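You operate a simulated robot arm through the tools that you are given. There is no shell and no other tool. Be economical: measure what you need, move in short steps, check, and stop when the job is done.

The job below is to be done with a simulated robot arm. You get a single attempt, and the scene is never put back.

## Task
Wet-sand the crown of the blue ball: 1000 grit, then 2000.
Fine: with dry hands start the spinner on LOW, dip each pad in the water tub so that no dust flies and nothing scorches, lay each back on its spot, then stop the spinner and let it stand. Touch the turning ball only through the pad, from above; keep out of the splash ring. Drop, tip or break nothing, pinch no finger, spill no more than 20 ml.
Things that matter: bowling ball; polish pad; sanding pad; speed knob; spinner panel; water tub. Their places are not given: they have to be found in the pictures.

The check looks at the end state, three seconds after you hand in, the way a careful person would. Anything else that was tipped, shoved, dropped, spilled or broken makes it a failure.

## Robot
A 6-joint arm with a fingered hand, fixed in place. Base frame: the origin is at the foot of the arm, x ahead of it, y to its left, z up. Readings come in mm, rad, newtons and seconds.
With the tool pointing down near the work surface it reaches from about 320 to 640 mm from the base axis. Its first joint turns from -2.897 to 2.897 rad. Payload 5 kg.
Tool frame: the origin (TCP) lies between the finger pads and is the grasp point; the fingertips stand 43 mm ahead of it; z points along the fingers, y is the line along which they close. Largest opening 144 mm; the body of the gripper starts 50 mm behind the TCP. The gripper is a hand of 5 fingers: y runs from the thumb to the fingers, the wrist lies at [-21, -133, -233] in the tool frame.
Orientation is that of the tool frame in the base frame, as a unit quaternion [w, x, y, z]. With the fingers straight down and the wrist toward the robot, the tool's x, y and z point along [0, 1, 0], [1, 0, 0] and [0, 0, -1] of the base frame.

## Interface
- The arm moves only by the tool move_arm. Its argument "motion" is a list of rows, each an object of numbers (a shift or turn left out is 0): "rx", "ry", "rz": the turn, a rotation vector about the base's x, y, z in rad; "tx", "ty", "tz": the shift along the base's x, y, z in mm. In form: [{"rx": .., "ry": .., "rz": .., "tx": .., "ty": .., "tz": ..}, ...]. A call has 1 to 12 rows; each row shifts and turns the commanded pose from where the row before left it. Rows are played at 5 a second. More than 50 mm and 0.15 rad between two rows, and nothing of the call is played. Where a pose cannot be reached the arm comes as near as it can. A force on the tool above 90 N (or 10 N above the force at the start of the call, whichever is more), or a blocked arm, ends the call early, and 0.2 s more pass. In this call time passes only in rows, and 0.2 s behind the last. The reply holds the time, the measured pose of the TCP, the force on the tool along the base axes, the opening and the grip force, in the units named above and with some noise, with the torque about the TCP (base axes, N m) and any sound that the robot's microphone picked up, and new pictures: "views" is both (left out), scene, wrist or none.
- Cameras (640 x 400 px; columns grow to the right, rows downward): "scene" is fixed at [51.1, 499.5, 1174.9]; the picture's right is [-0.40, -0.91, 0.00], its down [-0.25, 0.11, -0.96] and it looks along [0.88, -0.39, -0.27] (base axes); focal length 214 px, centre (320, 200). "wrist" rides on the gripper at [86, -108, -168] in the tool frame; the picture's right is [-0.80, 0.28, -0.53], its down [-0.54, -0.73, 0.42] and it looks along [-0.27, 0.63, 0.73] (tool axes); focal length 275 px, centre (320, 200).
- lift_body(by): slides the trunk up (or, below 0, down) by that many mm; the arm rides with it, the base frame stays. It gives what a move gives, with no picture.
- set_fingers(index, middle, ring, little, thumb_bend, thumb_turn): sets how far each is bent, from 0 (flat) to 1 (curled in); at 0.3 the hand is open as for a grip, at 0.7 the pads meet at the TCP. One left out holds its place. A second passes; each finger stops where it meets its share of the squeeze, and holds until it gets a number again. It is the only way to open and close the hand. It gives what a move gives, with no picture; readings hold the bend of each and the force on index, middle, ring, little, thumb and palm. thumb_turn goes from beside the hand (0) to across from the fingers (1), as for a grip.
- measure_at(camera, pixels): for up to 12 pixels [column, row] of the newest picture of that camera ("zoom" is the newest enlarged one), the place [x, y, z] in the base frame of the surface seen there, good to about 3 mm. The clock stands still meanwhile.
- enlarge(camera, box): a new picture of the part [left, top, right, bottom] of that camera's present view, enlarged. The clock stands still meanwhile.
- sign_off(): hands the job in; it is judged then, once.

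Work in short steps. Measure before you move; look again where a grasp or a placing could have gone wrong, and mend it. You have 80 turns and 200 pictures in all, those below and enlarged ones among them. Open the gripper and draw the arm clear of the work before you hand the job in, unless the task says otherwise; then end with one line.

The tools are called after "Call:" as name(argument=value, ...) on one line, values as JSON. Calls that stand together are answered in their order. move_arm: Moves the arm, as the interface text tells. Its arguments: {"type":"object","properties":{"motion":{"type":"array"},"views":{"type":"string","enum":["both","scene","wrist","none"]}},"required":["motion"]} The other tools are called the same way: lift_body (by) slides the trunk up or down; set_fingers (index, middle, ring, little, thumb_bend, thumb_turn) moves the fingers one by one; measure_at (camera, pixels) gives the place of the surface under pixels of a picture; enlarge (camera, box) takes an enlarged picture of a part of a camera's view; sign_off () hands the job in.

At the start:

```text
t: 0.0
tool_pos: [311.1, 407.5, 1174.4]
orientation: [0.001, 0.707, 0.707, 0.0]
force: [0.8, 0.3, -0.6]
wrist_torque: [-0.02, -0.01, 0.02]
finger_gap: 143.7
grip_force: 0.1
shape: jaw
bend: [0.3, 0.3, 0.3, 0.3, 0.3, 0.98]
finger forces: [0.1, 0.0, 0.0, 0.0, 0.0, 0.0]
trunk travel left (down, up): [-525.0, 65.0]
```

scene: 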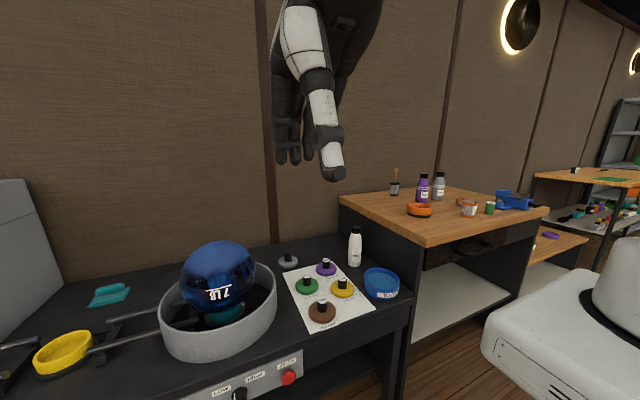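
wrist: 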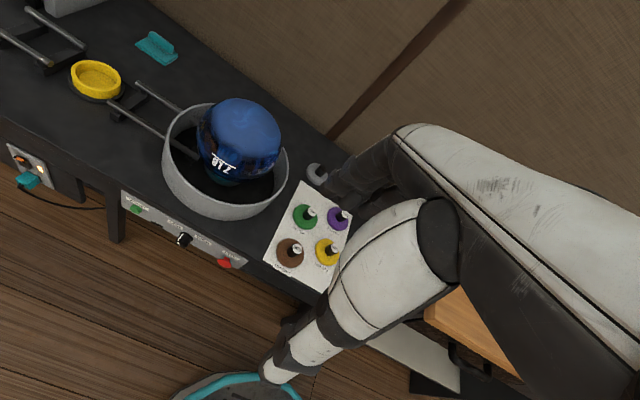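

The scene shows the ball at about (218,275), pads on a card at (325,290), a tub at (381,283) and the panel at (250,380). I'll enlarge these areas first.

Call:
enlarge(camera="scene", box=[260, 220, 420, 340])

Call:
enlarge(camera="wrist", box=[0, 120, 260, 282])

Call:
enlarge(camera="wrist", box=[250, 150, 370, 300])

Call:
enlarge(camera="scene", box=[140, 220, 320, 400])

Call:
measure_at(camera="scene", pixels=[[307, 286], [342, 290], [322, 311], [326, 269], [381, 283], [218, 245], [288, 262], [240, 395], [288, 378], [355, 245], [165, 300], [270, 275]])

```text
3.33 times, centred on (340, 280) of scene
```

zoom: 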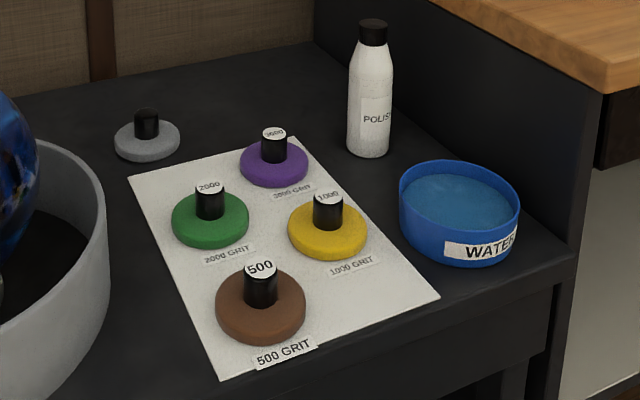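

```text
2.46 times, centred on (130, 201) of wrist
```

zoom: 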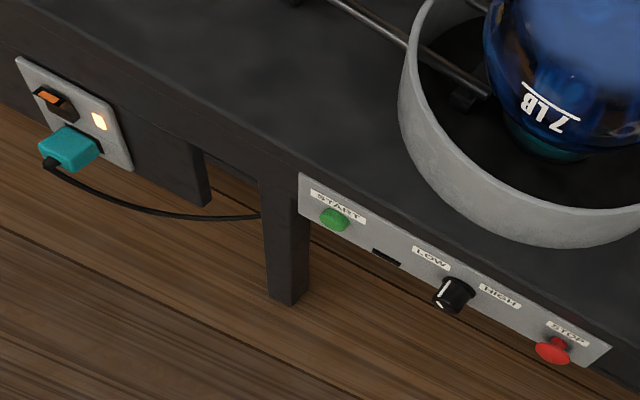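

```text
2.67 times, centred on (310, 225) of wrist
```

zoom: 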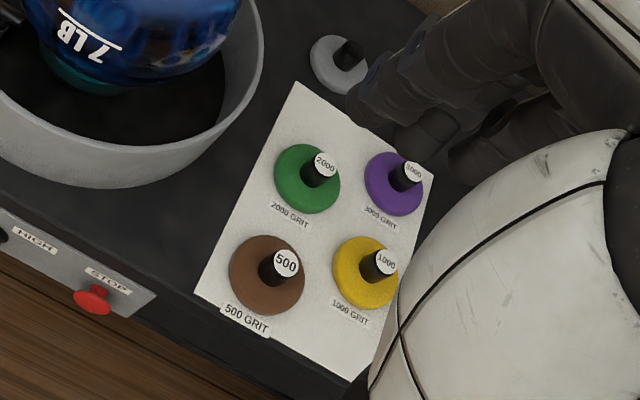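

```text
2.22 times, centred on (230, 310) of scene
```

zoom: 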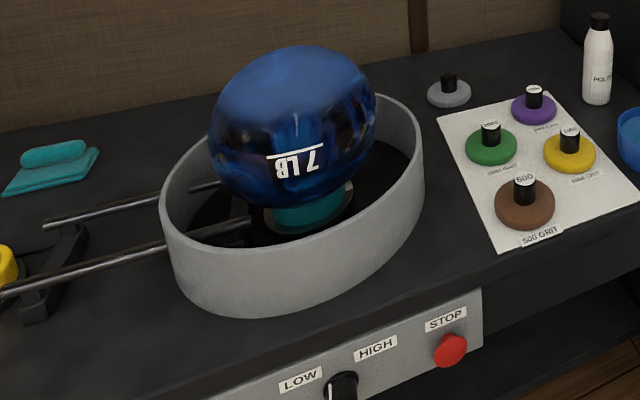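

```text
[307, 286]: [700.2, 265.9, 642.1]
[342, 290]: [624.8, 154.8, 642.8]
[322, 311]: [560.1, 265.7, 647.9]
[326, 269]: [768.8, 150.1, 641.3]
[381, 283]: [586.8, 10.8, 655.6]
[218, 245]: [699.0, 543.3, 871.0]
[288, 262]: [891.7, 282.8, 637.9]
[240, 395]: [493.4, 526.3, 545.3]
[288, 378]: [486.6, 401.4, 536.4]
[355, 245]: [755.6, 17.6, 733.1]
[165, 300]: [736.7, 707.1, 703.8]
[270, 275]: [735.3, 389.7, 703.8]
```

The panel is partly cut off in the scene, but the wrist view shows START, the knob and STOP. I'll measure those and the ball and tub details.

Call:
measure_at(camera="wrist", pixels=[[136, 208], [184, 238], [224, 263], [180, 237], [187, 240], [125, 200], [235, 265], [160, 222], [205, 250], [175, 222], [16, 160], [40, 168]])

Call:
measure_at(camera="scene", pixels=[[381, 272], [398, 283], [365, 278], [390, 270], [376, 297], [205, 250], [235, 250], [220, 275], [342, 280], [307, 278], [600, 300], [322, 322]])

Call:
enlarge(camera="wrist", box=[110, 185, 250, 275])

Call:
enlarge(camera="scene", box=[190, 340, 310, 400])

```text
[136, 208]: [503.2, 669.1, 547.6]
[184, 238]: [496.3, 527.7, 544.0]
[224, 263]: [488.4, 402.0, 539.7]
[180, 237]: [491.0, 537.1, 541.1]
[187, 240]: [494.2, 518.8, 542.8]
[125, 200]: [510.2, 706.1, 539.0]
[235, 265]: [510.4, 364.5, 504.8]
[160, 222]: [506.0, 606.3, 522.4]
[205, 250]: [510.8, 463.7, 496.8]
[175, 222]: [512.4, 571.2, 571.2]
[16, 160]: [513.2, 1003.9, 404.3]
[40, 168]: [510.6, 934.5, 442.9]
```

```text
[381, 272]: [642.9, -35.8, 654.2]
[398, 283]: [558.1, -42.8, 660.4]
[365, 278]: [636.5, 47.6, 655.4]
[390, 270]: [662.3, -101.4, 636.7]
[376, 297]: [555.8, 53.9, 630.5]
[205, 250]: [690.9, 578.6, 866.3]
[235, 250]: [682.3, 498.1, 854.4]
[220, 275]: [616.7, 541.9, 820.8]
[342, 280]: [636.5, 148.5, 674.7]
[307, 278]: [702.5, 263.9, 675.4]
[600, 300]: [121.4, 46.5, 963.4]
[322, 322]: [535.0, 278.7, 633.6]
```

```text
4.44 times, centred on (180, 230) of wrist
```

zoom: 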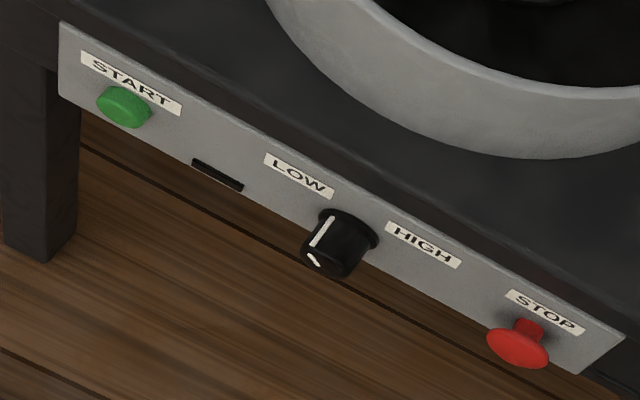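

```text
5.33 times, centred on (250, 370) of scene
```

zoom: 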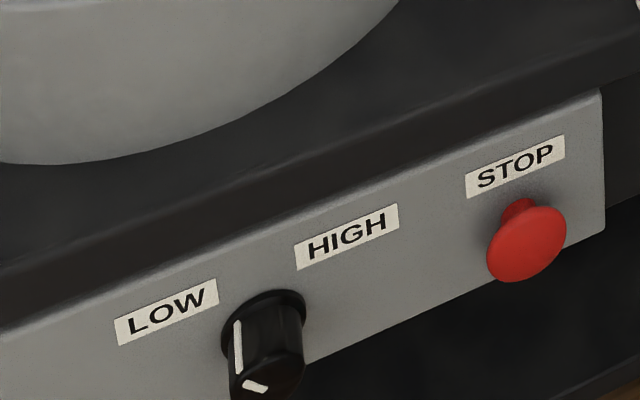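

The knob mark seems to point up-left, towards LOW. The ball centre works out to about (708,545,763), with its crown near z=871. Next I test the reach by moving high above the ball, yawing the hand outward.

Call:
move_arm(motion=[{"tx": 39, "ty": 13, "rz": 0.05}, {"tx": 39, "ty": 13, "rz": 0.05}, {"tx": 39, "ty": 13, "rz": 0.05}, {"tx": 39, "ty": 13, "rz": 0.05}, {"tx": 39, "ty": 13, "rz": 0.05}, {"tx": 39, "ty": 13, "rz": 0.05}, {"tx": 39, "ty": 13, "rz": 0.05}, {"tx": 39, "ty": 13, "rz": 0.05}, {"tx": 39, "ty": 13, "rz": 0.05}, {"tx": 39, "ty": 13, "rz": 0.05}])

```text
t: 2.2
tool_pos: [703.1, 537.6, 1174.2]
orientation: [0.0, 0.51, 0.86, -0.001]
force: [0.6, 0.2, 0.3]
wrist_torque: [-0.05, 0.03, -0.01]
finger_gap: 143.9
grip_force: 0.1
shape: jaw
bend: [0.3, 0.3, 0.3, 0.3, 0.3, 0.98]
finger forces: [0.0, 0.0, 0.1, 0.0, 0.0, 0.1]
trunk travel left (down, up): [-525.0, 65.0]
```

scene: 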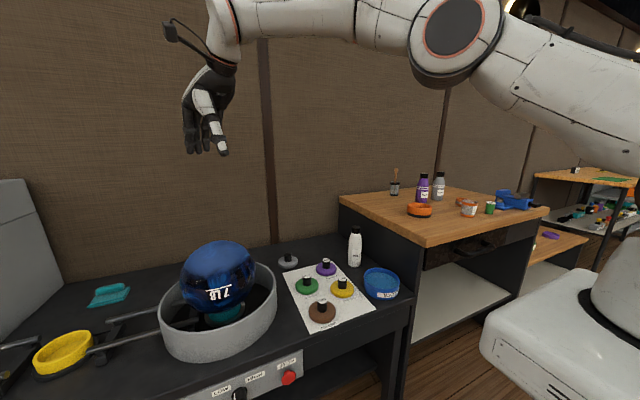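
wrist: 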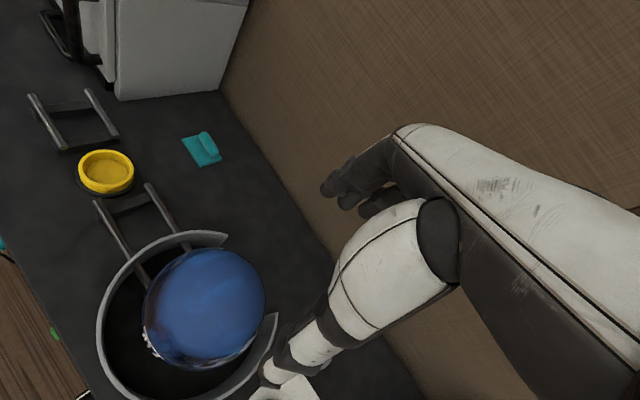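

Reach is good. I'll take a closer look at the hand and the whole front panel before planning the START press.

Call:
enlarge(camera="scene", box=[150, 20, 270, 170])

Call:
set_fingers(index=0, middle=1, ring=1, little=1, thumb_bend=0.3)

Call:
enlarge(camera="scene", box=[150, 20, 270, 170])

Call:
enlarge(camera="wrist", box=[240, 100, 540, 400])

```text
2.67 times, centred on (210, 95) of scene
```

zoom: 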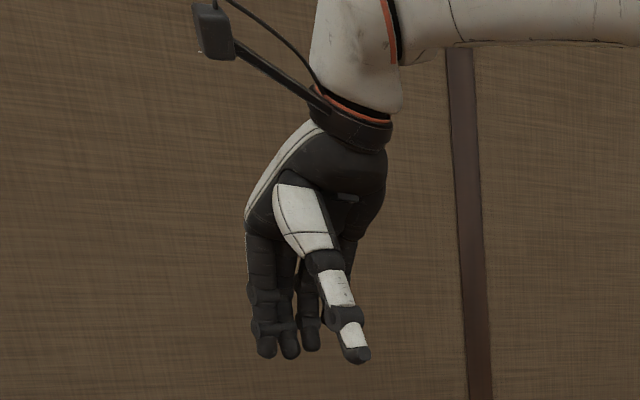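

```text
t: 3.2
tool_pos: [700.6, 537.2, 1176.4]
orientation: [-0.001, 0.511, 0.86, 0.0]
force: [-0.4, -0.4, -0.2]
wrist_torque: [-0.04, 0.05, 0.03]
finger_gap: 208.0
grip_force: 0.0
shape: fingers
bend: [0.0, 1.0, 1.0, 1.0, 0.3, 0.98]
finger forces: [0.0, 0.0, 0.1, 0.1, 0.1, 0.0]
trunk travel left (down, up): [-525.0, 65.0]
```

```text
2.67 times, centred on (210, 95) of scene
```

zoom: 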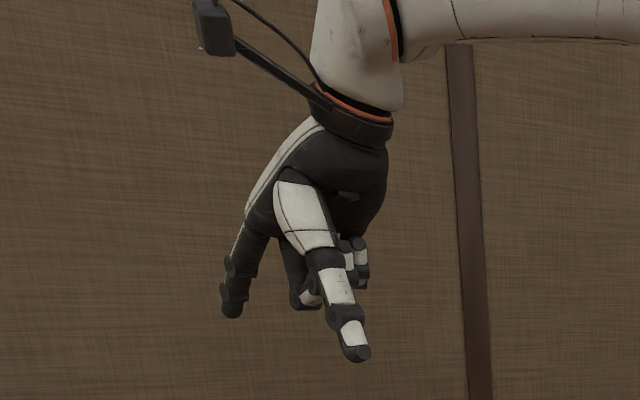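

```text
1.33 times, centred on (390, 250) of wrist
```

zoom: 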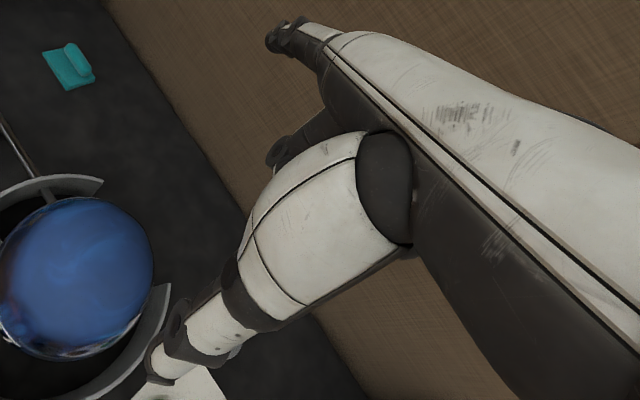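

Index straight with the others curled makes a pointing finger. I'll measure the index and thumb tips.

Call:
measure_at(camera="scene", pixels=[[176.5, 136], [176, 132], [177, 125], [223, 152], [222, 145], [192, 131], [215, 134], [181, 118]])

Call:
measure_at(camera="wrist", pixels=[[341, 128], [352, 118], [345, 178], [271, 370]])

```text
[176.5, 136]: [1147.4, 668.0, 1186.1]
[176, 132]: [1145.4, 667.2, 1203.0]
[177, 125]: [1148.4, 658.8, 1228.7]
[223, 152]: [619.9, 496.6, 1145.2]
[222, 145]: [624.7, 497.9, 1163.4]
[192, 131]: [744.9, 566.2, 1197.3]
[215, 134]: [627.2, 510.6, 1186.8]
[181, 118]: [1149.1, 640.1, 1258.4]
```

```text
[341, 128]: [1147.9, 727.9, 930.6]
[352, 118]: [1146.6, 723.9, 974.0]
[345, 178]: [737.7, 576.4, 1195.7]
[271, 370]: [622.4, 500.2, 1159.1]
```

The index tip pixels missed, so I'll measure on the zoomed wrist view, where the tip is at (285,38).

Call:
measure_at(camera="zoom", pixels=[[274, 42], [282, 36], [292, 30], [305, 40], [285, 150], [330, 45]])

```text
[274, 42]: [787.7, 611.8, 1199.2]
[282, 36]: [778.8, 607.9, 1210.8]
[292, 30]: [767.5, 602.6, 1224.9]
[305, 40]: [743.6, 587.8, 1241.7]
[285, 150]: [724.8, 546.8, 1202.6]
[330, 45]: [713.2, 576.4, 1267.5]
```

The index tip sits at about tool (24,114,-20), so with the tool down it leads in +y and can press START by moving +x. I'll retreat to in front of the panel and undo the yaw.

Call:
move_arm(motion=[{"tx": -40, "ty": 10.8, "rz": -0.05}, {"tx": -40, "ty": 10.8, "rz": -0.05}, {"tx": -40, "ty": 10.8, "rz": -0.05}, {"tx": -40, "ty": 10.8, "rz": -0.05}, {"tx": -40, "ty": 10.8, "rz": -0.05}, {"tx": -40, "ty": 10.8, "rz": -0.05}, {"tx": -40, "ty": 10.8, "rz": -0.05}, {"tx": -40, "ty": 10.8, "rz": -0.05}, {"tx": -40, "ty": 10.8, "rz": -0.05}, {"tx": -40, "ty": 10.8, "rz": -0.05}], views="scene")

Call:
lift_body(by=-300)

Call:
move_arm(motion=[{"tx": 0}])

```text
t: 5.4
tool_pos: [300.3, 645.6, 1175.5]
orientation: [0.0, 0.708, 0.707, 0.001]
force: [0.4, 0.3, 1.0]
wrist_torque: [0.0, 0.02, -0.01]
finger_gap: 208.3
grip_force: 0.1
shape: fingers
bend: [0.0, 1.0, 1.0, 1.0, 0.3, 0.98]
finger forces: [0.0, 0.0, 0.0, 0.0, 0.1, 0.0]
trunk travel left (down, up): [-525.0, 65.0]
```

scene: 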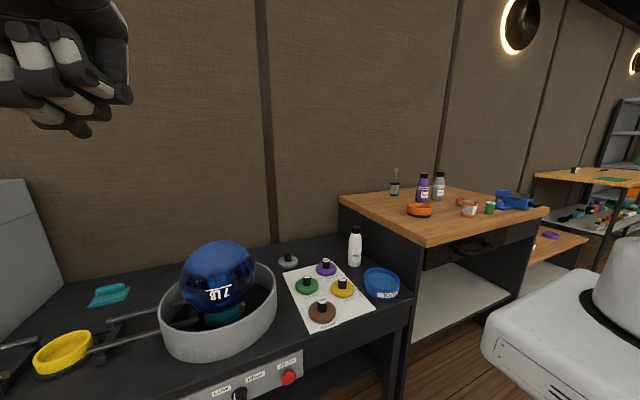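

```text
t: 8.4
tool_pos: [301.1, 646.3, 874.9]
orientation: [0.0, 0.707, 0.708, 0.001]
force: [0.0, 0.6, 0.4]
wrist_torque: [0.03, -0.04, 0.01]
finger_gap: 208.1
grip_force: 0.1
shape: fingers
bend: [0.0, 1.0, 1.0, 1.0, 0.3, 0.98]
finger forces: [0.0, 0.0, 0.0, 0.0, 0.0, 0.0]
trunk travel left (down, up): [-225.0, 365.0]
```

```text
t: 8.8
tool_pos: [300.6, 647.2, 875.2]
orientation: [0.0, 0.707, 0.707, 0.0]
force: [0.1, 0.6, -0.2]
wrist_torque: [0.02, 0.01, 0.01]
finger_gap: 208.3
grip_force: 0.1
shape: fingers
bend: [0.0, 1.0, 1.0, 1.0, 0.3, 0.98]
finger forces: [0.1, 0.0, 0.0, 0.1, 0.0, 0.1]
trunk travel left (down, up): [-225.0, 365.0]
```

scene: 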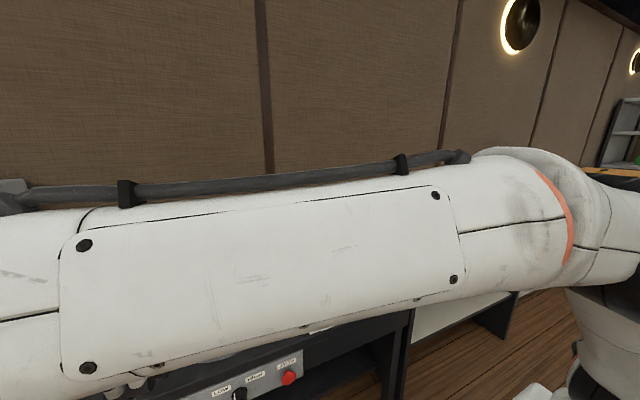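
wrist: 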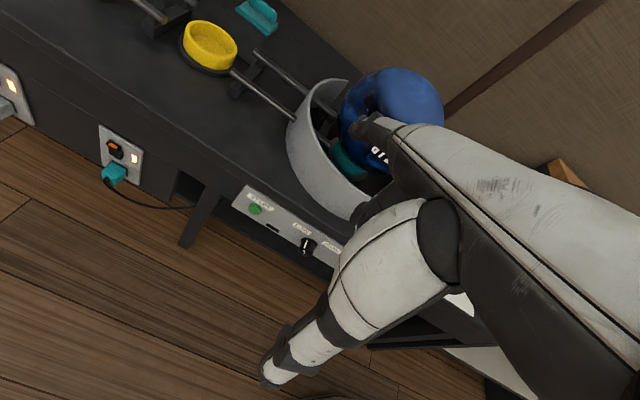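

The knob is visible at (308,247) in the wrist view. I'll enlarge it and remeasure the START cap.

Call:
enlarge(camera="wrist", box=[230, 180, 350, 270])

Call:
measure_at(camera="zoom", pixels=[[128, 132], [120, 128], [140, 145], [135, 120], [330, 270], [380, 300], [250, 150], [90, 100], [395, 215], [405, 305]])

```text
4.44 times, centred on (290, 225) of wrist
```

zoom: 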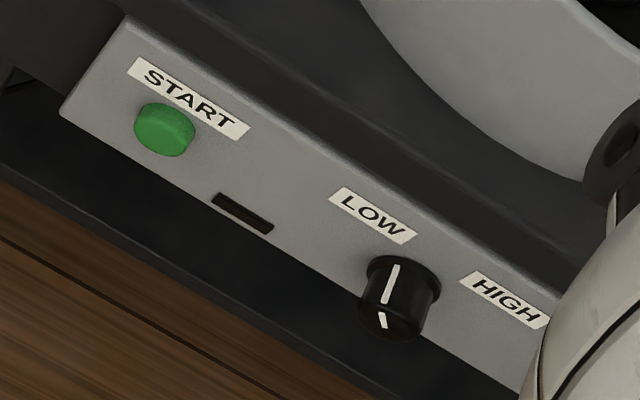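

```text
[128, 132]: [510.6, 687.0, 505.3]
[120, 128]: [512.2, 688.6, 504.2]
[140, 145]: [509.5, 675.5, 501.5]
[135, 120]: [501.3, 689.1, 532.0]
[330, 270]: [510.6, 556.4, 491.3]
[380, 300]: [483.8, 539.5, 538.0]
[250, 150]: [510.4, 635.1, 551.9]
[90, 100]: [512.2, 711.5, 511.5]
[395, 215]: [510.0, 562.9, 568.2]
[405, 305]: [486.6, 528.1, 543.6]
```

The knob's white line points roughly 40–50° left of up, which is the LOW label's direction, so LOW is already set. I'll measure the START cap itself at zoom (160,130).

Call:
measure_at(camera="zoom", pixels=[[160, 130], [155, 140], [148, 118], [175, 148], [180, 118], [372, 318], [420, 265], [393, 268], [383, 320]])

```text
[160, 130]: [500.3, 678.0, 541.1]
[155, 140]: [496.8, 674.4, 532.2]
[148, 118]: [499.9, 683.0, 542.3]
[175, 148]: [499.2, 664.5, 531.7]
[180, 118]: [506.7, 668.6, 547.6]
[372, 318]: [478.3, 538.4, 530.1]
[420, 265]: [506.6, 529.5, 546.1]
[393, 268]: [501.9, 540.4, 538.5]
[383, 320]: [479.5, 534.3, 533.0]
```

START's face is at about (497,672,539). I'll lower the trunk 200 and drop the arm the rest, staying about 45 mm short of the button.

Call:
lift_body(by=-200)

Call:
move_arm(motion=[{"tz": -38, "tx": 8}, {"tz": -38, "tx": 8}, {"tz": -38, "tx": 8}, {"tz": -38, "tx": 8}, {"tx": 0}])

```text
t: 11.0
tool_pos: [300.0, 646.0, 675.0]
orientation: [0.0, 0.707, 0.707, 0.001]
force: [0.8, 1.0, -0.5]
wrist_torque: [-0.04, -0.02, 0.0]
finger_gap: 208.0
grip_force: 0.1
shape: fingers
bend: [0.0, 1.0, 1.0, 1.0, 0.3, 0.98]
finger forces: [0.0, 0.1, 0.1, 0.1, 0.0, 0.0]
trunk travel left (down, up): [-25.0, 565.0]
```

```text
t: 12.2
tool_pos: [331.7, 644.0, 521.9]
orientation: [0.0, 0.707, 0.707, 0.001]
force: [-0.2, 0.2, 0.4]
wrist_torque: [0.01, 0.02, -0.02]
finger_gap: 208.4
grip_force: 0.1
shape: fingers
bend: [0.0, 1.0, 1.0, 1.0, 0.3, 0.98]
finger forces: [0.0, 0.1, 0.1, 0.0, 0.0, 0.0]
trunk travel left (down, up): [-25.0, 565.0]
```

scene: 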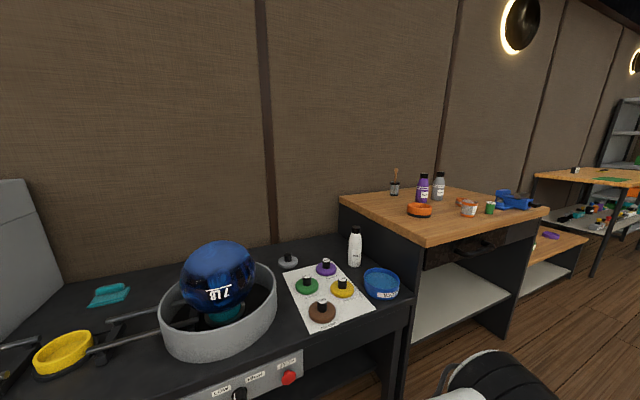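
wrist: 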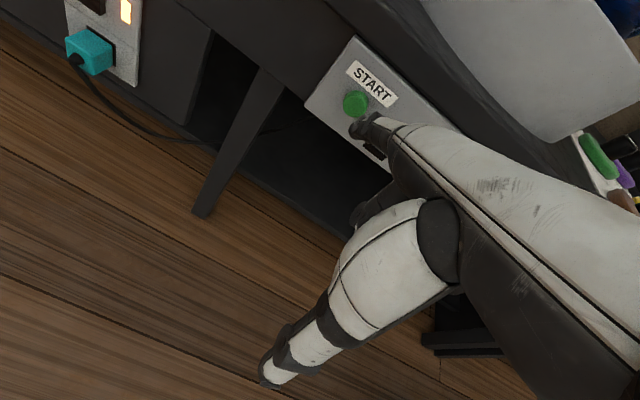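

The fingertip is at about (358,130), just short of START at (355,103). I'll measure both to align.

Call:
enlarge(camera="wrist", box=[310, 50, 430, 170])

Call:
measure_at(camera="wrist", pixels=[[355, 130], [360, 125], [353, 126], [368, 122], [355, 103], [350, 100], [358, 110], [362, 98]])

```text
3.33 times, centred on (370, 110) of wrist
```

zoom: 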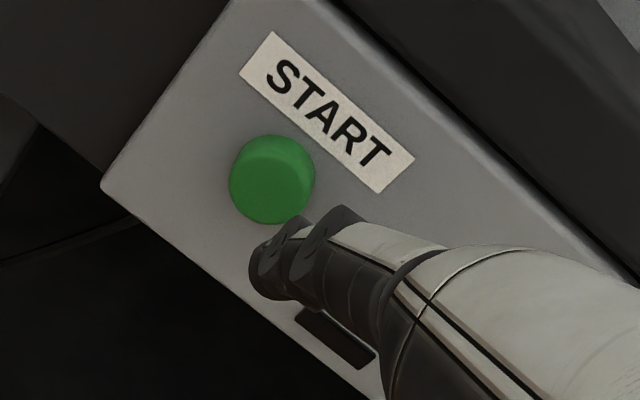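

```text
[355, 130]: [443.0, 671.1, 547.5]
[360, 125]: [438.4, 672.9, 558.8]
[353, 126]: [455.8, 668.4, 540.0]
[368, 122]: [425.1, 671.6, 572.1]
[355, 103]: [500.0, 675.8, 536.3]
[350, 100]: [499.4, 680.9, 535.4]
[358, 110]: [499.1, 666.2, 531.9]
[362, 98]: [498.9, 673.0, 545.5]
```

The tip is at about (456,670,540) and the cap at (499,674,537), aligned to within a few mm. I'll advance in small steps until it presses.

Call:
move_arm(motion=[{"tx": 18, "ty": 3}, {"tx": 16, "tz": -1}, {"tx": 4}, {"tx": 3}, {"tx": 3}])

```text
t: 13.4
tool_pos: [375.8, 647.9, 522.7]
orientation: [-0.001, 0.708, 0.707, 0.0]
force: [-11.3, -0.8, -1.7]
wrist_torque: [-0.05, 0.27, 0.06]
finger_gap: 190.7
grip_force: 5.2
shape: fingers
bend: [0.06, 1.0, 1.0, 1.0, 0.3, 0.98]
finger forces: [10.8, 0.0, 0.1, 0.0, 0.1, 0.0]
trunk travel left (down, up): [-25.0, 565.0]
heard: click
```

scene: 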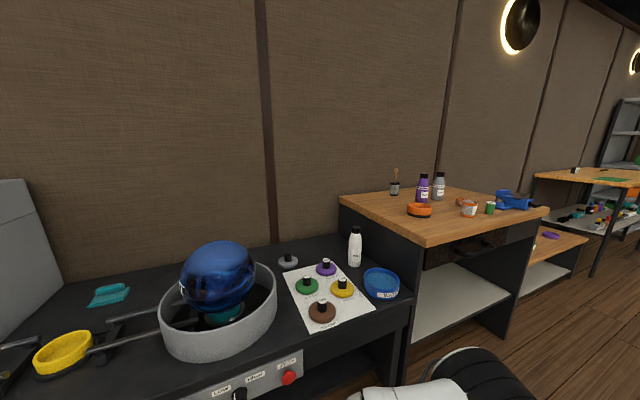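
wrist: 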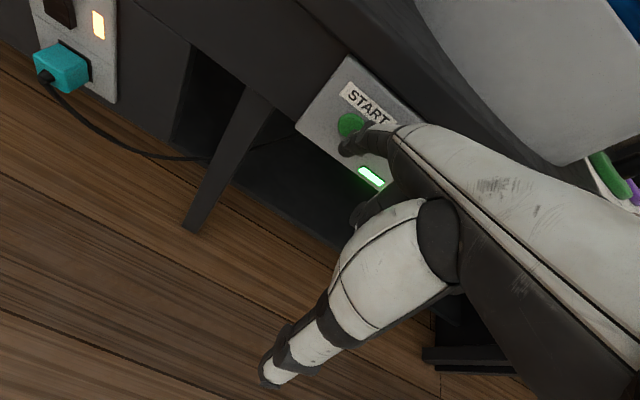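

A click was heard, the green lamp lit and the ball is turning. I'll back off, raise the trunk 200 and look at the panel and ball.

Call:
move_arm(motion=[{"tx": -30}, {"tx": -30}, {"tz": 30, "tx": -10}, {"tz": 40}], views="none")

Call:
lift_body(by=200)

Call:
set_fingers(index=0.3, middle=0.3, ring=0.3, little=0.3, thumb_bend=0.3, thumb_turn=1)

Call:
move_arm(motion=[{"tz": 40, "ty": -40}, {"tz": 40, "ty": -40}, {"ty": -40}, {"ty": -40}, {"ty": -40}, {"ty": -40}, {"ty": -40}, {"ty": -40}, {"ty": -40}, {"ty": -40}])

```text
t: 14.4
tool_pos: [306.1, 648.2, 591.2]
orientation: [0.0, 0.707, 0.707, 0.0]
force: [0.3, -0.3, 0.0]
wrist_torque: [-0.05, 0.0, -0.01]
finger_gap: 208.3
grip_force: 0.0
shape: fingers
bend: [0.0, 1.0, 1.0, 1.0, 0.3, 0.98]
finger forces: [0.0, 0.0, 0.0, 0.0, 0.1, 0.0]
trunk travel left (down, up): [-25.0, 565.0]
```

```text
t: 16.5
tool_pos: [306.1, 649.4, 792.6]
orientation: [0.0, 0.707, 0.707, 0.0]
force: [0.4, 0.1, 0.2]
wrist_torque: [-0.04, -0.01, 0.01]
finger_gap: 208.1
grip_force: 0.0
shape: fingers
bend: [0.0, 1.0, 1.0, 1.0, 0.3, 0.98]
finger forces: [0.1, 0.0, 0.1, 0.0, 0.1, 0.1]
trunk travel left (down, up): [-225.0, 365.0]
```

```text
t: 17.5
tool_pos: [307.1, 648.2, 791.6]
orientation: [0.0, 0.707, 0.708, 0.0]
force: [-0.4, 1.1, -0.2]
wrist_torque: [-0.02, 0.02, -0.03]
finger_gap: 149.6
grip_force: 0.0
shape: fingers
bend: [0.3, 0.3, 0.3, 0.3, 0.3, 0.97]
finger forces: [0.0, 0.0, 0.0, 0.1, 0.1, 0.0]
trunk travel left (down, up): [-225.0, 365.0]
```

```text
refused: row 1 steps farther than a row can; nothing moved
```

The refused move stepped too far. The next target is pad 1000 near (635,150), so I travel up and over in smaller steps, staying in front of the ring.

Call:
move_arm(motion=[{"tz": 30, "ty": -30}, {"tz": 30, "ty": -30}, {"tz": 20, "ty": -40}, {"ty": -45, "tx": 10}, {"ty": -45, "tx": 15}, {"ty": -45, "tx": 15}, {"ty": -40, "tx": 25}, {"ty": -40, "tx": 25}, {"ty": -40, "tx": 25}, {"ty": -40, "tx": 25}], views="none")

Call:
move_arm(motion=[{"tx": 33, "ty": -20}, {"tx": 33, "ty": -20}, {"tx": 33, "ty": -20}, {"tx": 33, "ty": -20}, {"tx": 33, "ty": -20}])

```text
t: 19.7
tool_pos: [445.1, 254.1, 872.9]
orientation: [0.0, 0.707, 0.708, 0.0]
force: [0.7, 1.1, 0.6]
wrist_torque: [-0.02, -0.04, 0.01]
finger_gap: 149.4
grip_force: 0.0
shape: fingers
bend: [0.3, 0.3, 0.3, 0.3, 0.3, 0.98]
finger forces: [0.0, 0.0, 0.0, 0.0, 0.0, 0.0]
trunk travel left (down, up): [-225.0, 365.0]
```

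```text
t: 20.9
tool_pos: [612.7, 152.7, 872.6]
orientation: [0.0, 0.707, 0.707, 0.0]
force: [-0.1, 1.0, 0.4]
wrist_torque: [-0.06, -0.05, 0.01]
finger_gap: 149.7
grip_force: 0.0
shape: fingers
bend: [0.3, 0.3, 0.3, 0.3, 0.3, 0.98]
finger forces: [0.1, 0.0, 0.1, 0.0, 0.1, 0.0]
trunk travel left (down, up): [-225.0, 365.0]
```

scene: 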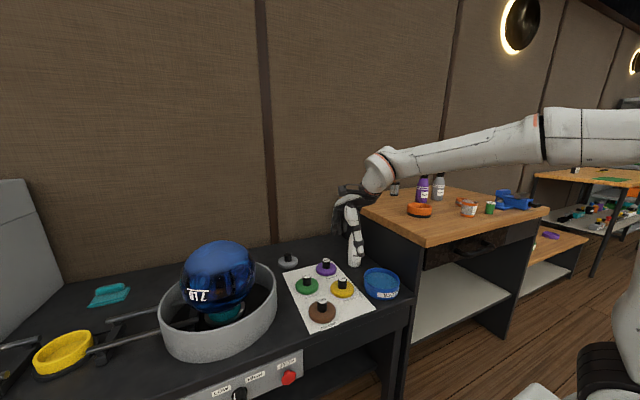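
wrist: 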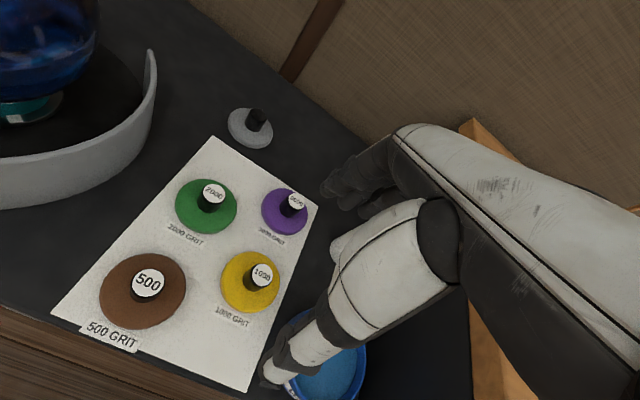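

Pads are clearly visible: yellow 1000 at (250,282), green 2000 at (206,207). I'll measure their knobs, edges and the fingers.

Call:
measure_at(camera="wrist", pixels=[[262, 274], [250, 288], [224, 282], [240, 305], [214, 193], [206, 205], [179, 205], [330, 188], [270, 375], [345, 240], [385, 210], [300, 345]])

Call:
enlarge(camera="wrist", box=[190, 230, 390, 400])

Call:
enlarge(camera="scene", box=[260, 180, 420, 340])

```text
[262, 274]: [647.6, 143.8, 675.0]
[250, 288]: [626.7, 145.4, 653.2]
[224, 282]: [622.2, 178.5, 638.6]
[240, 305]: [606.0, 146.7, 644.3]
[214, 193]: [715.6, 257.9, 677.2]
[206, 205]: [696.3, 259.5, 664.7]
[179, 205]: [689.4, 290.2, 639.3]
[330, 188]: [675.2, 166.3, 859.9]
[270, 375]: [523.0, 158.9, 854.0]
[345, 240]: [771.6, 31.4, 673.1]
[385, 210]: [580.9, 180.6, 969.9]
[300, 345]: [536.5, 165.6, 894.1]
```

```text
2.35 times, centred on (290, 315) of wrist
```

zoom: 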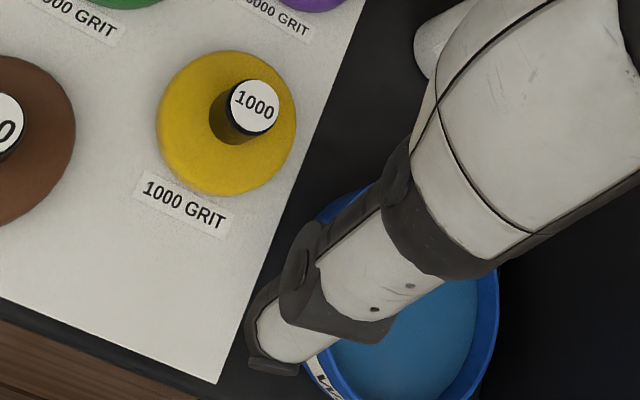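

```text
2.50 times, centred on (340, 260) of scene
```

zoom: 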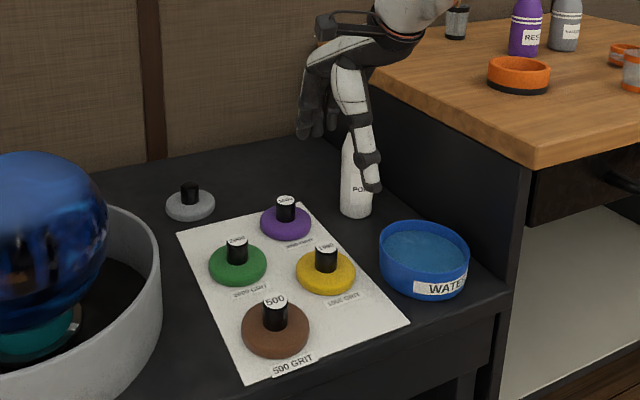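

The 1000 knob is centred at about (644,146), top z=675, and the pad radius is about 40. I need the finger positions in tool x before grasping.

Call:
set_fingers(index=0.5, middle=0.5, ring=0.5, little=0.5, thumb_bend=0.5, thumb_turn=1)

Call:
enlarge(camera="wrist", box=[270, 150, 430, 310])

Call:
enlarge(camera="scene", box=[310, 160, 410, 270])

```text
t: 21.9
tool_pos: [612.3, 153.3, 872.1]
orientation: [0.0, 0.707, 0.707, 0.0]
force: [0.9, -0.1, -0.2]
wrist_torque: [-0.01, -0.02, 0.01]
finger_gap: 78.8
grip_force: 0.0
shape: fingers
bend: [0.5, 0.5, 0.5, 0.5, 0.5, 1.0]
finger forces: [0.0, 0.1, 0.0, 0.0, 0.0, 0.1]
trunk travel left (down, up): [-225.0, 365.0]
```

```text
2.50 times, centred on (350, 230) of wrist
```

zoom: 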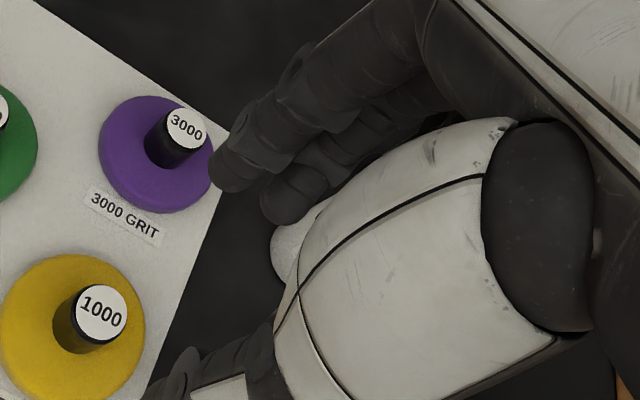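

```text
3.64 times, centred on (360, 215) of scene
```

zoom: 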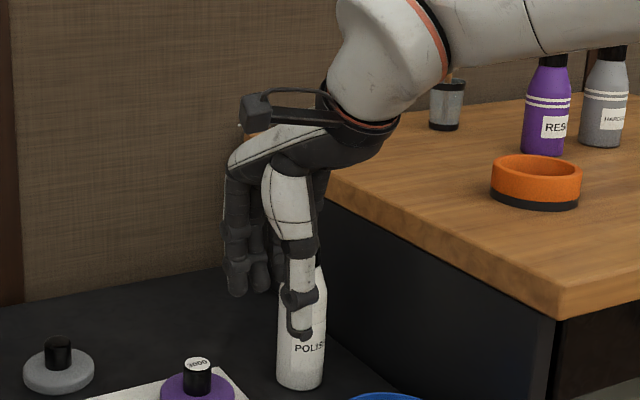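

Index tip is at about wrist (316,218), middle at (335,232), thumb tip at (285,385). Measuring these.

Call:
measure_at(camera="wrist", pixels=[[316, 218], [318, 222], [334, 233], [338, 228], [322, 205], [270, 385], [275, 375], [262, 380], [283, 372]])

Call:
measure_at(camera="zoom", pixels=[[238, 290], [260, 285], [272, 280], [300, 335], [300, 300], [299, 325]])

```text
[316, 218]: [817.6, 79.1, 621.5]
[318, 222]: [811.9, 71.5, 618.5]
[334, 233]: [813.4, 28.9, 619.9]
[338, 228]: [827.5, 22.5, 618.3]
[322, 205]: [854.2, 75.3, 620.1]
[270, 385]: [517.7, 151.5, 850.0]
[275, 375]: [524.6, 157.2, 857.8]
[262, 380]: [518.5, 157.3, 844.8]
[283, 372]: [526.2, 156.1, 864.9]
```

```text
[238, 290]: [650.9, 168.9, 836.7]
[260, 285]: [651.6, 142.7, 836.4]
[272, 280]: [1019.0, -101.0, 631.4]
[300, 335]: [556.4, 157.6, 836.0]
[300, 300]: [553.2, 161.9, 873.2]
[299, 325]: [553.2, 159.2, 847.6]
```

Index sits at tool x≈+12, middle ≈-14 and thumb ≈0: a tripod grip centred on the TCP. I'll curl the ring and little fingers away, centre over the 1000 knob and descend partway.

Call:
set_fingers(ring=1, little=1)

Call:
move_arm(motion=[{"tx": 16, "ty": -3.5}, {"tx": 15, "ty": -3.5}, {"tz": -45}, {"tz": -45}, {"tz": -30}, {"tx": 0}])

Call:
enlarge(camera="scene", box=[290, 200, 400, 320])

```text
t: 22.9
tool_pos: [612.7, 153.6, 872.3]
orientation: [0.0, 0.707, 0.707, 0.0]
force: [1.0, 0.6, -0.5]
wrist_torque: [-0.01, -0.02, 0.01]
finger_gap: 78.7
grip_force: 0.1
shape: fingers
bend: [0.5, 0.5, 1.0, 1.0, 0.5, 1.0]
finger forces: [0.1, 0.1, 0.0, 0.0, 0.0, 0.1]
trunk travel left (down, up): [-225.0, 365.0]
```

```text
t: 24.3
tool_pos: [643.3, 146.4, 750.7]
orientation: [0.0, 0.707, 0.707, 0.0]
force: [-0.5, -0.1, 0.0]
wrist_torque: [0.0, 0.01, -0.02]
finger_gap: 78.8
grip_force: 0.0
shape: fingers
bend: [0.5, 0.5, 1.0, 1.0, 0.5, 1.0]
finger forces: [0.0, 0.0, 0.1, 0.0, 0.0, 0.0]
trunk travel left (down, up): [-225.0, 365.0]
```

scene: 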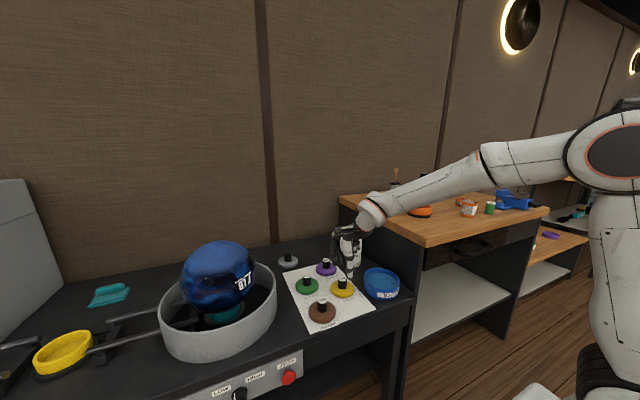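
wrist: 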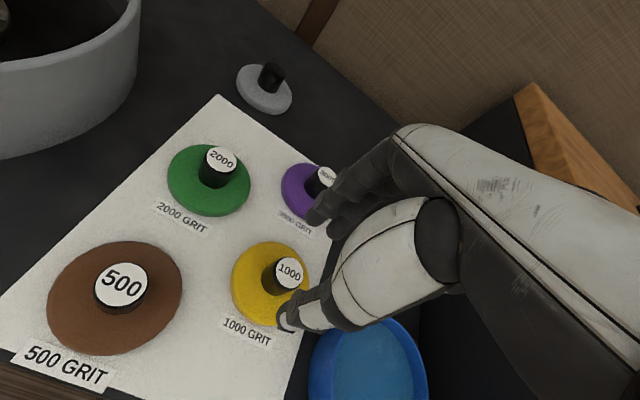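

```text
3.33 times, centred on (345, 260) of scene
```

zoom: 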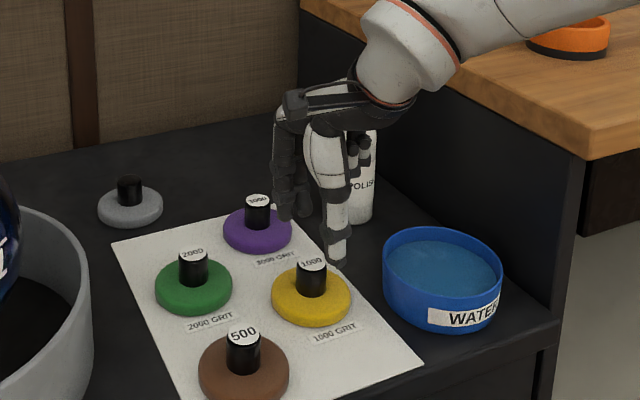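

The hand is above the 1000 knob. I'll verify the knob and fingertip alignment by measurement.

Call:
measure_at(camera="wrist", pixels=[[290, 267], [282, 268], [298, 270], [291, 282], [278, 280], [317, 215], [335, 225], [283, 320], [290, 315]])

Call:
measure_at(camera="scene", pixels=[[349, 275], [335, 263], [342, 278]])

```text
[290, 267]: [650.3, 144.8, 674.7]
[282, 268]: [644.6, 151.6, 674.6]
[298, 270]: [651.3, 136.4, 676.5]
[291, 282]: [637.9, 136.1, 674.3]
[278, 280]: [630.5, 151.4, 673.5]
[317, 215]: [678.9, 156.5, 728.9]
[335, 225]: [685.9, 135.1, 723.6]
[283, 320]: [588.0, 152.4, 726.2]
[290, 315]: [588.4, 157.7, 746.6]
```

```text
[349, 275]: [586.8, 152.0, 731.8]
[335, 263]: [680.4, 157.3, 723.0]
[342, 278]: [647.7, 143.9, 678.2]
```

The knob top is centred near (642,143), matching the TCP to within about 3 mm. I descend to z≈686 and close the tripod.

Call:
move_arm(motion=[{"tz": -35, "ty": -2}, {"tz": -20}, {"tz": -10}, {"tx": 0}], views="wrist")

Call:
set_fingers(index=0.75, middle=0.75, thumb_bend=0.75)

Call:
enlarge(camera="wrist", box=[200, 180, 400, 340])

Call:
enlarge(camera="scene", box=[290, 200, 400, 320])

```text
t: 25.3
tool_pos: [643.2, 145.1, 687.4]
orientation: [0.001, 0.707, 0.707, 0.0]
force: [0.2, -0.3, 1.0]
wrist_torque: [-0.01, 0.0, 0.02]
finger_gap: 78.8
grip_force: 0.2
shape: fingers
bend: [0.5, 0.5, 1.0, 1.0, 0.5, 1.0]
finger forces: [0.6, 0.1, 0.1, 0.1, 0.0, 0.0]
trunk travel left (down, up): [-225.0, 365.0]
```

wrist: 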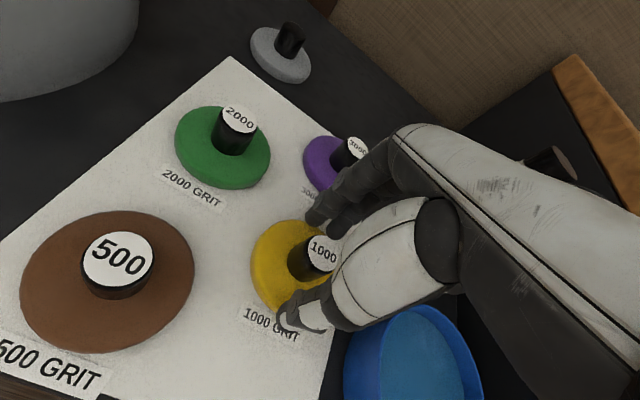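

```text
t: 26.3
tool_pos: [643.7, 145.2, 688.4]
orientation: [0.001, 0.707, 0.707, 0.0]
force: [-0.4, 0.6, 8.4]
wrist_torque: [-0.1, -0.25, 0.0]
finger_gap: 33.3
grip_force: 21.6
shape: fingers
bend: [0.65, 0.57, 1.0, 1.0, 0.62, 1.0]
finger forces: [8.2, 14.3, 0.0, 0.0, 22.2, 0.0]
trunk travel left (down, up): [-225.0, 365.0]
```

```text
2.50 times, centred on (300, 260) of wrist
```

zoom: 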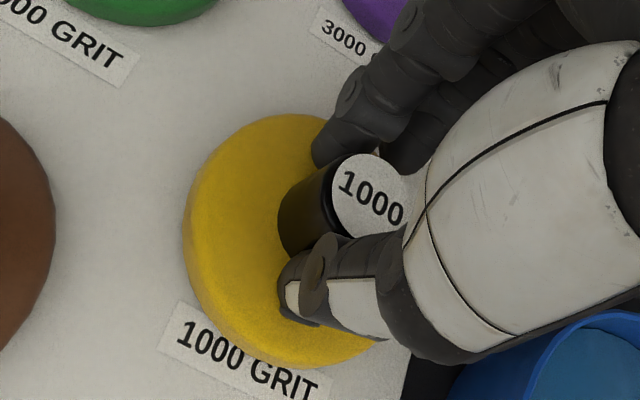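

```text
3.33 times, centred on (345, 260) of scene
```

zoom: 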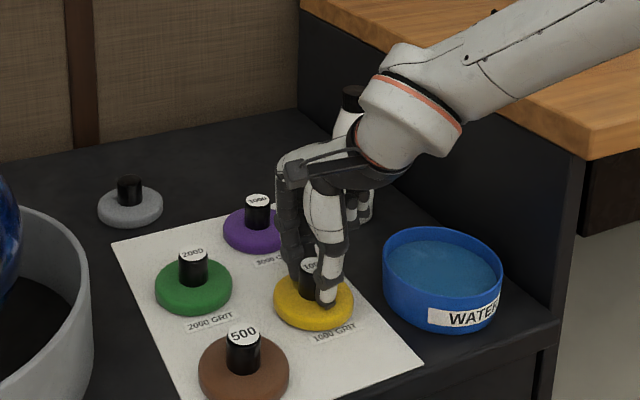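

The knob is gripped at 21 N. I lift straight up and check the pad comes along level.

Call:
move_arm(motion=[{"tz": 5}, {"tz": 20}, {"tz": 30}, {"tz": 30}])

Call:
enlarge(camera="scene", box=[290, 180, 420, 320])

```text
t: 27.3
tool_pos: [644.0, 144.5, 771.6]
orientation: [0.0, 0.707, 0.707, 0.0]
force: [-0.1, 0.3, -1.2]
wrist_torque: [-0.02, -0.01, 0.02]
finger_gap: 32.9
grip_force: 18.9
shape: fingers
bend: [0.65, 0.57, 1.0, 1.0, 0.63, 1.0]
finger forces: [8.6, 9.3, 0.0, 0.0, 19.9, 0.0]
trunk travel left (down, up): [-225.0, 365.0]
```

scene: 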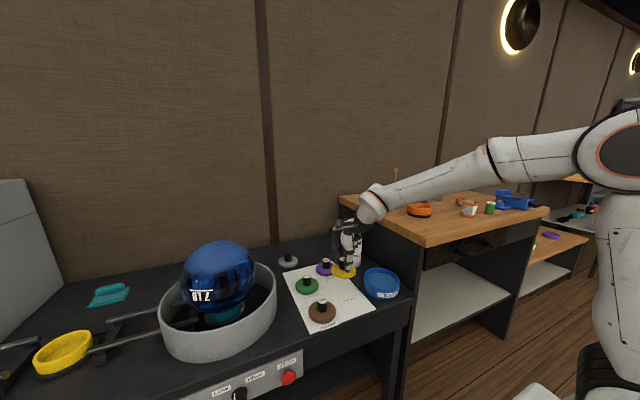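
wrist: 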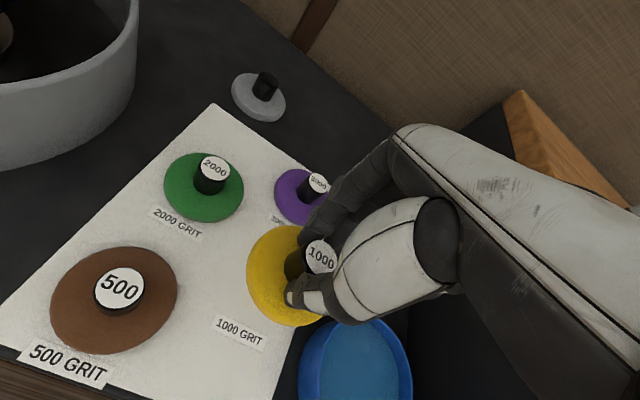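

```text
2.86 times, centred on (355, 250) of scene
```

zoom: 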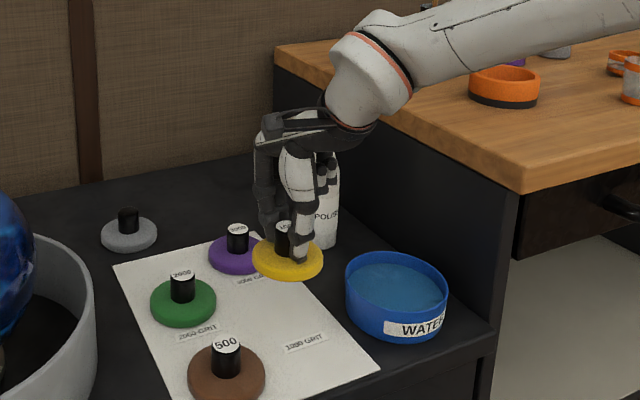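

The pad is held level. Now I measure the tub rim, the water level and the bench corner before going over.

Call:
measure_at(camera="zoom", pixels=[[520, 190], [277, 45], [395, 283], [347, 280], [448, 290], [400, 318], [395, 253], [370, 275], [425, 295], [288, 277], [306, 330], [505, 300]])

Call:
measure_at(camera="wrist", pixels=[[355, 370], [345, 360], [304, 362], [318, 333], [345, 322], [385, 322], [410, 380], [540, 95], [518, 100], [250, 280], [230, 335]])

```text
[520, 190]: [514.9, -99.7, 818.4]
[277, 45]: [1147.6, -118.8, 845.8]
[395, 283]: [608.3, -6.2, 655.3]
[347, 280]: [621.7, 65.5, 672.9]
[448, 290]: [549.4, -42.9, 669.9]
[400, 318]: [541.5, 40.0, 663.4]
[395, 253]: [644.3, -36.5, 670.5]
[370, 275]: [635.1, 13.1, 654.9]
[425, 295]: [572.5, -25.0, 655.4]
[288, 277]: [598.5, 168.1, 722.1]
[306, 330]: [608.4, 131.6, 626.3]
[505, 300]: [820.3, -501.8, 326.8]
```

```text
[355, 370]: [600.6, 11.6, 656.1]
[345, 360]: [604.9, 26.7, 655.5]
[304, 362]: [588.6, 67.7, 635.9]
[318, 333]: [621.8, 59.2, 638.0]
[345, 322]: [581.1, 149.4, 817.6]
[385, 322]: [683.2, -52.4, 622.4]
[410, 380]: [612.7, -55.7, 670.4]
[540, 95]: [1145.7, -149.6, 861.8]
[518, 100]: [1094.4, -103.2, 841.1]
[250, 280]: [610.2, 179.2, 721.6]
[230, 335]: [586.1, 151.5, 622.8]
```

The tub is centred at about (596,5), rim z≈671, water z≈655; the bench corner is at (515,-100,820). I check where the forearm lies relative to the bench.

Call:
measure_at(camera="scene", pixels=[[390, 205], [430, 185], [470, 170], [490, 165], [540, 150], [600, 140], [620, 250], [380, 215], [440, 193]])

```text
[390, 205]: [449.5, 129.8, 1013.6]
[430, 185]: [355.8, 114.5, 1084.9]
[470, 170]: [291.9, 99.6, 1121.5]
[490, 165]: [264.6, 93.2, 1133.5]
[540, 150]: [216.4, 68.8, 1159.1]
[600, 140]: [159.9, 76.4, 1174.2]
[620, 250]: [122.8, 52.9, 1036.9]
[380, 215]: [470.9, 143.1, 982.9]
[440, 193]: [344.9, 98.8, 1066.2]
```

The forearm stays at x<470, clear of the bench. I carry the pad over the tub centre at this height.

Call:
move_arm(motion=[{"tx": -12, "ty": -35}, {"tx": -12, "ty": -35}, {"tx": -12, "ty": -35}, {"tx": -12, "ty": -35}, {"tx": 0}])

Call:
enlarge(camera="wrist", box=[180, 200, 420, 400])

Call:
enlarge(camera="scene", box=[320, 200, 440, 320])

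```text
t: 28.5
tool_pos: [595.4, 4.3, 772.2]
orientation: [0.0, 0.707, 0.707, 0.0]
force: [0.9, -0.2, 0.5]
wrist_torque: [0.0, 0.0, 0.0]
finger_gap: 32.9
grip_force: 18.7
shape: fingers
bend: [0.65, 0.57, 1.0, 1.0, 0.63, 1.0]
finger forces: [8.3, 9.2, 0.0, 0.1, 19.9, 0.0]
trunk travel left (down, up): [-225.0, 365.0]
```

scene: 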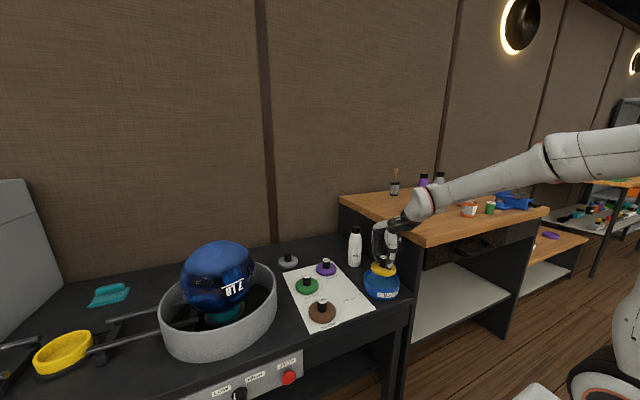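
wrist: 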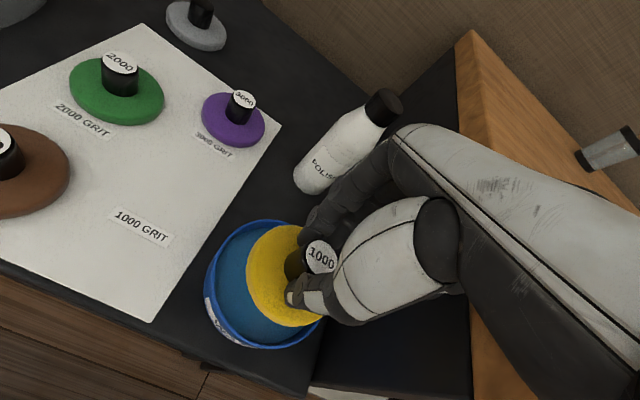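

```text
2.00 times, centred on (300, 300) of wrist
```

zoom: 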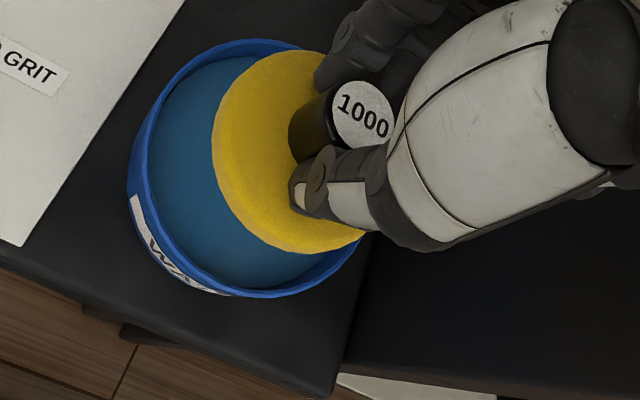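

```text
3.33 times, centred on (380, 260) of scene
```

zoom: 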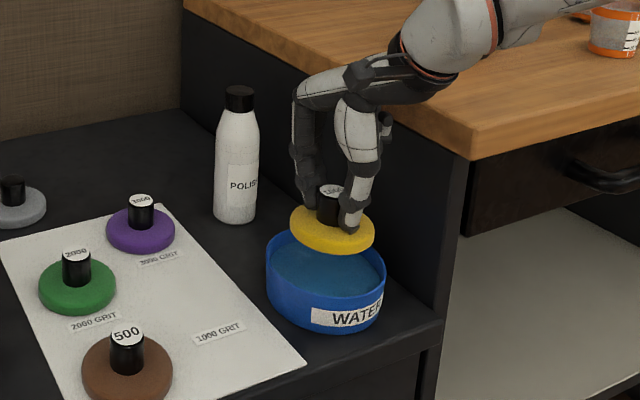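

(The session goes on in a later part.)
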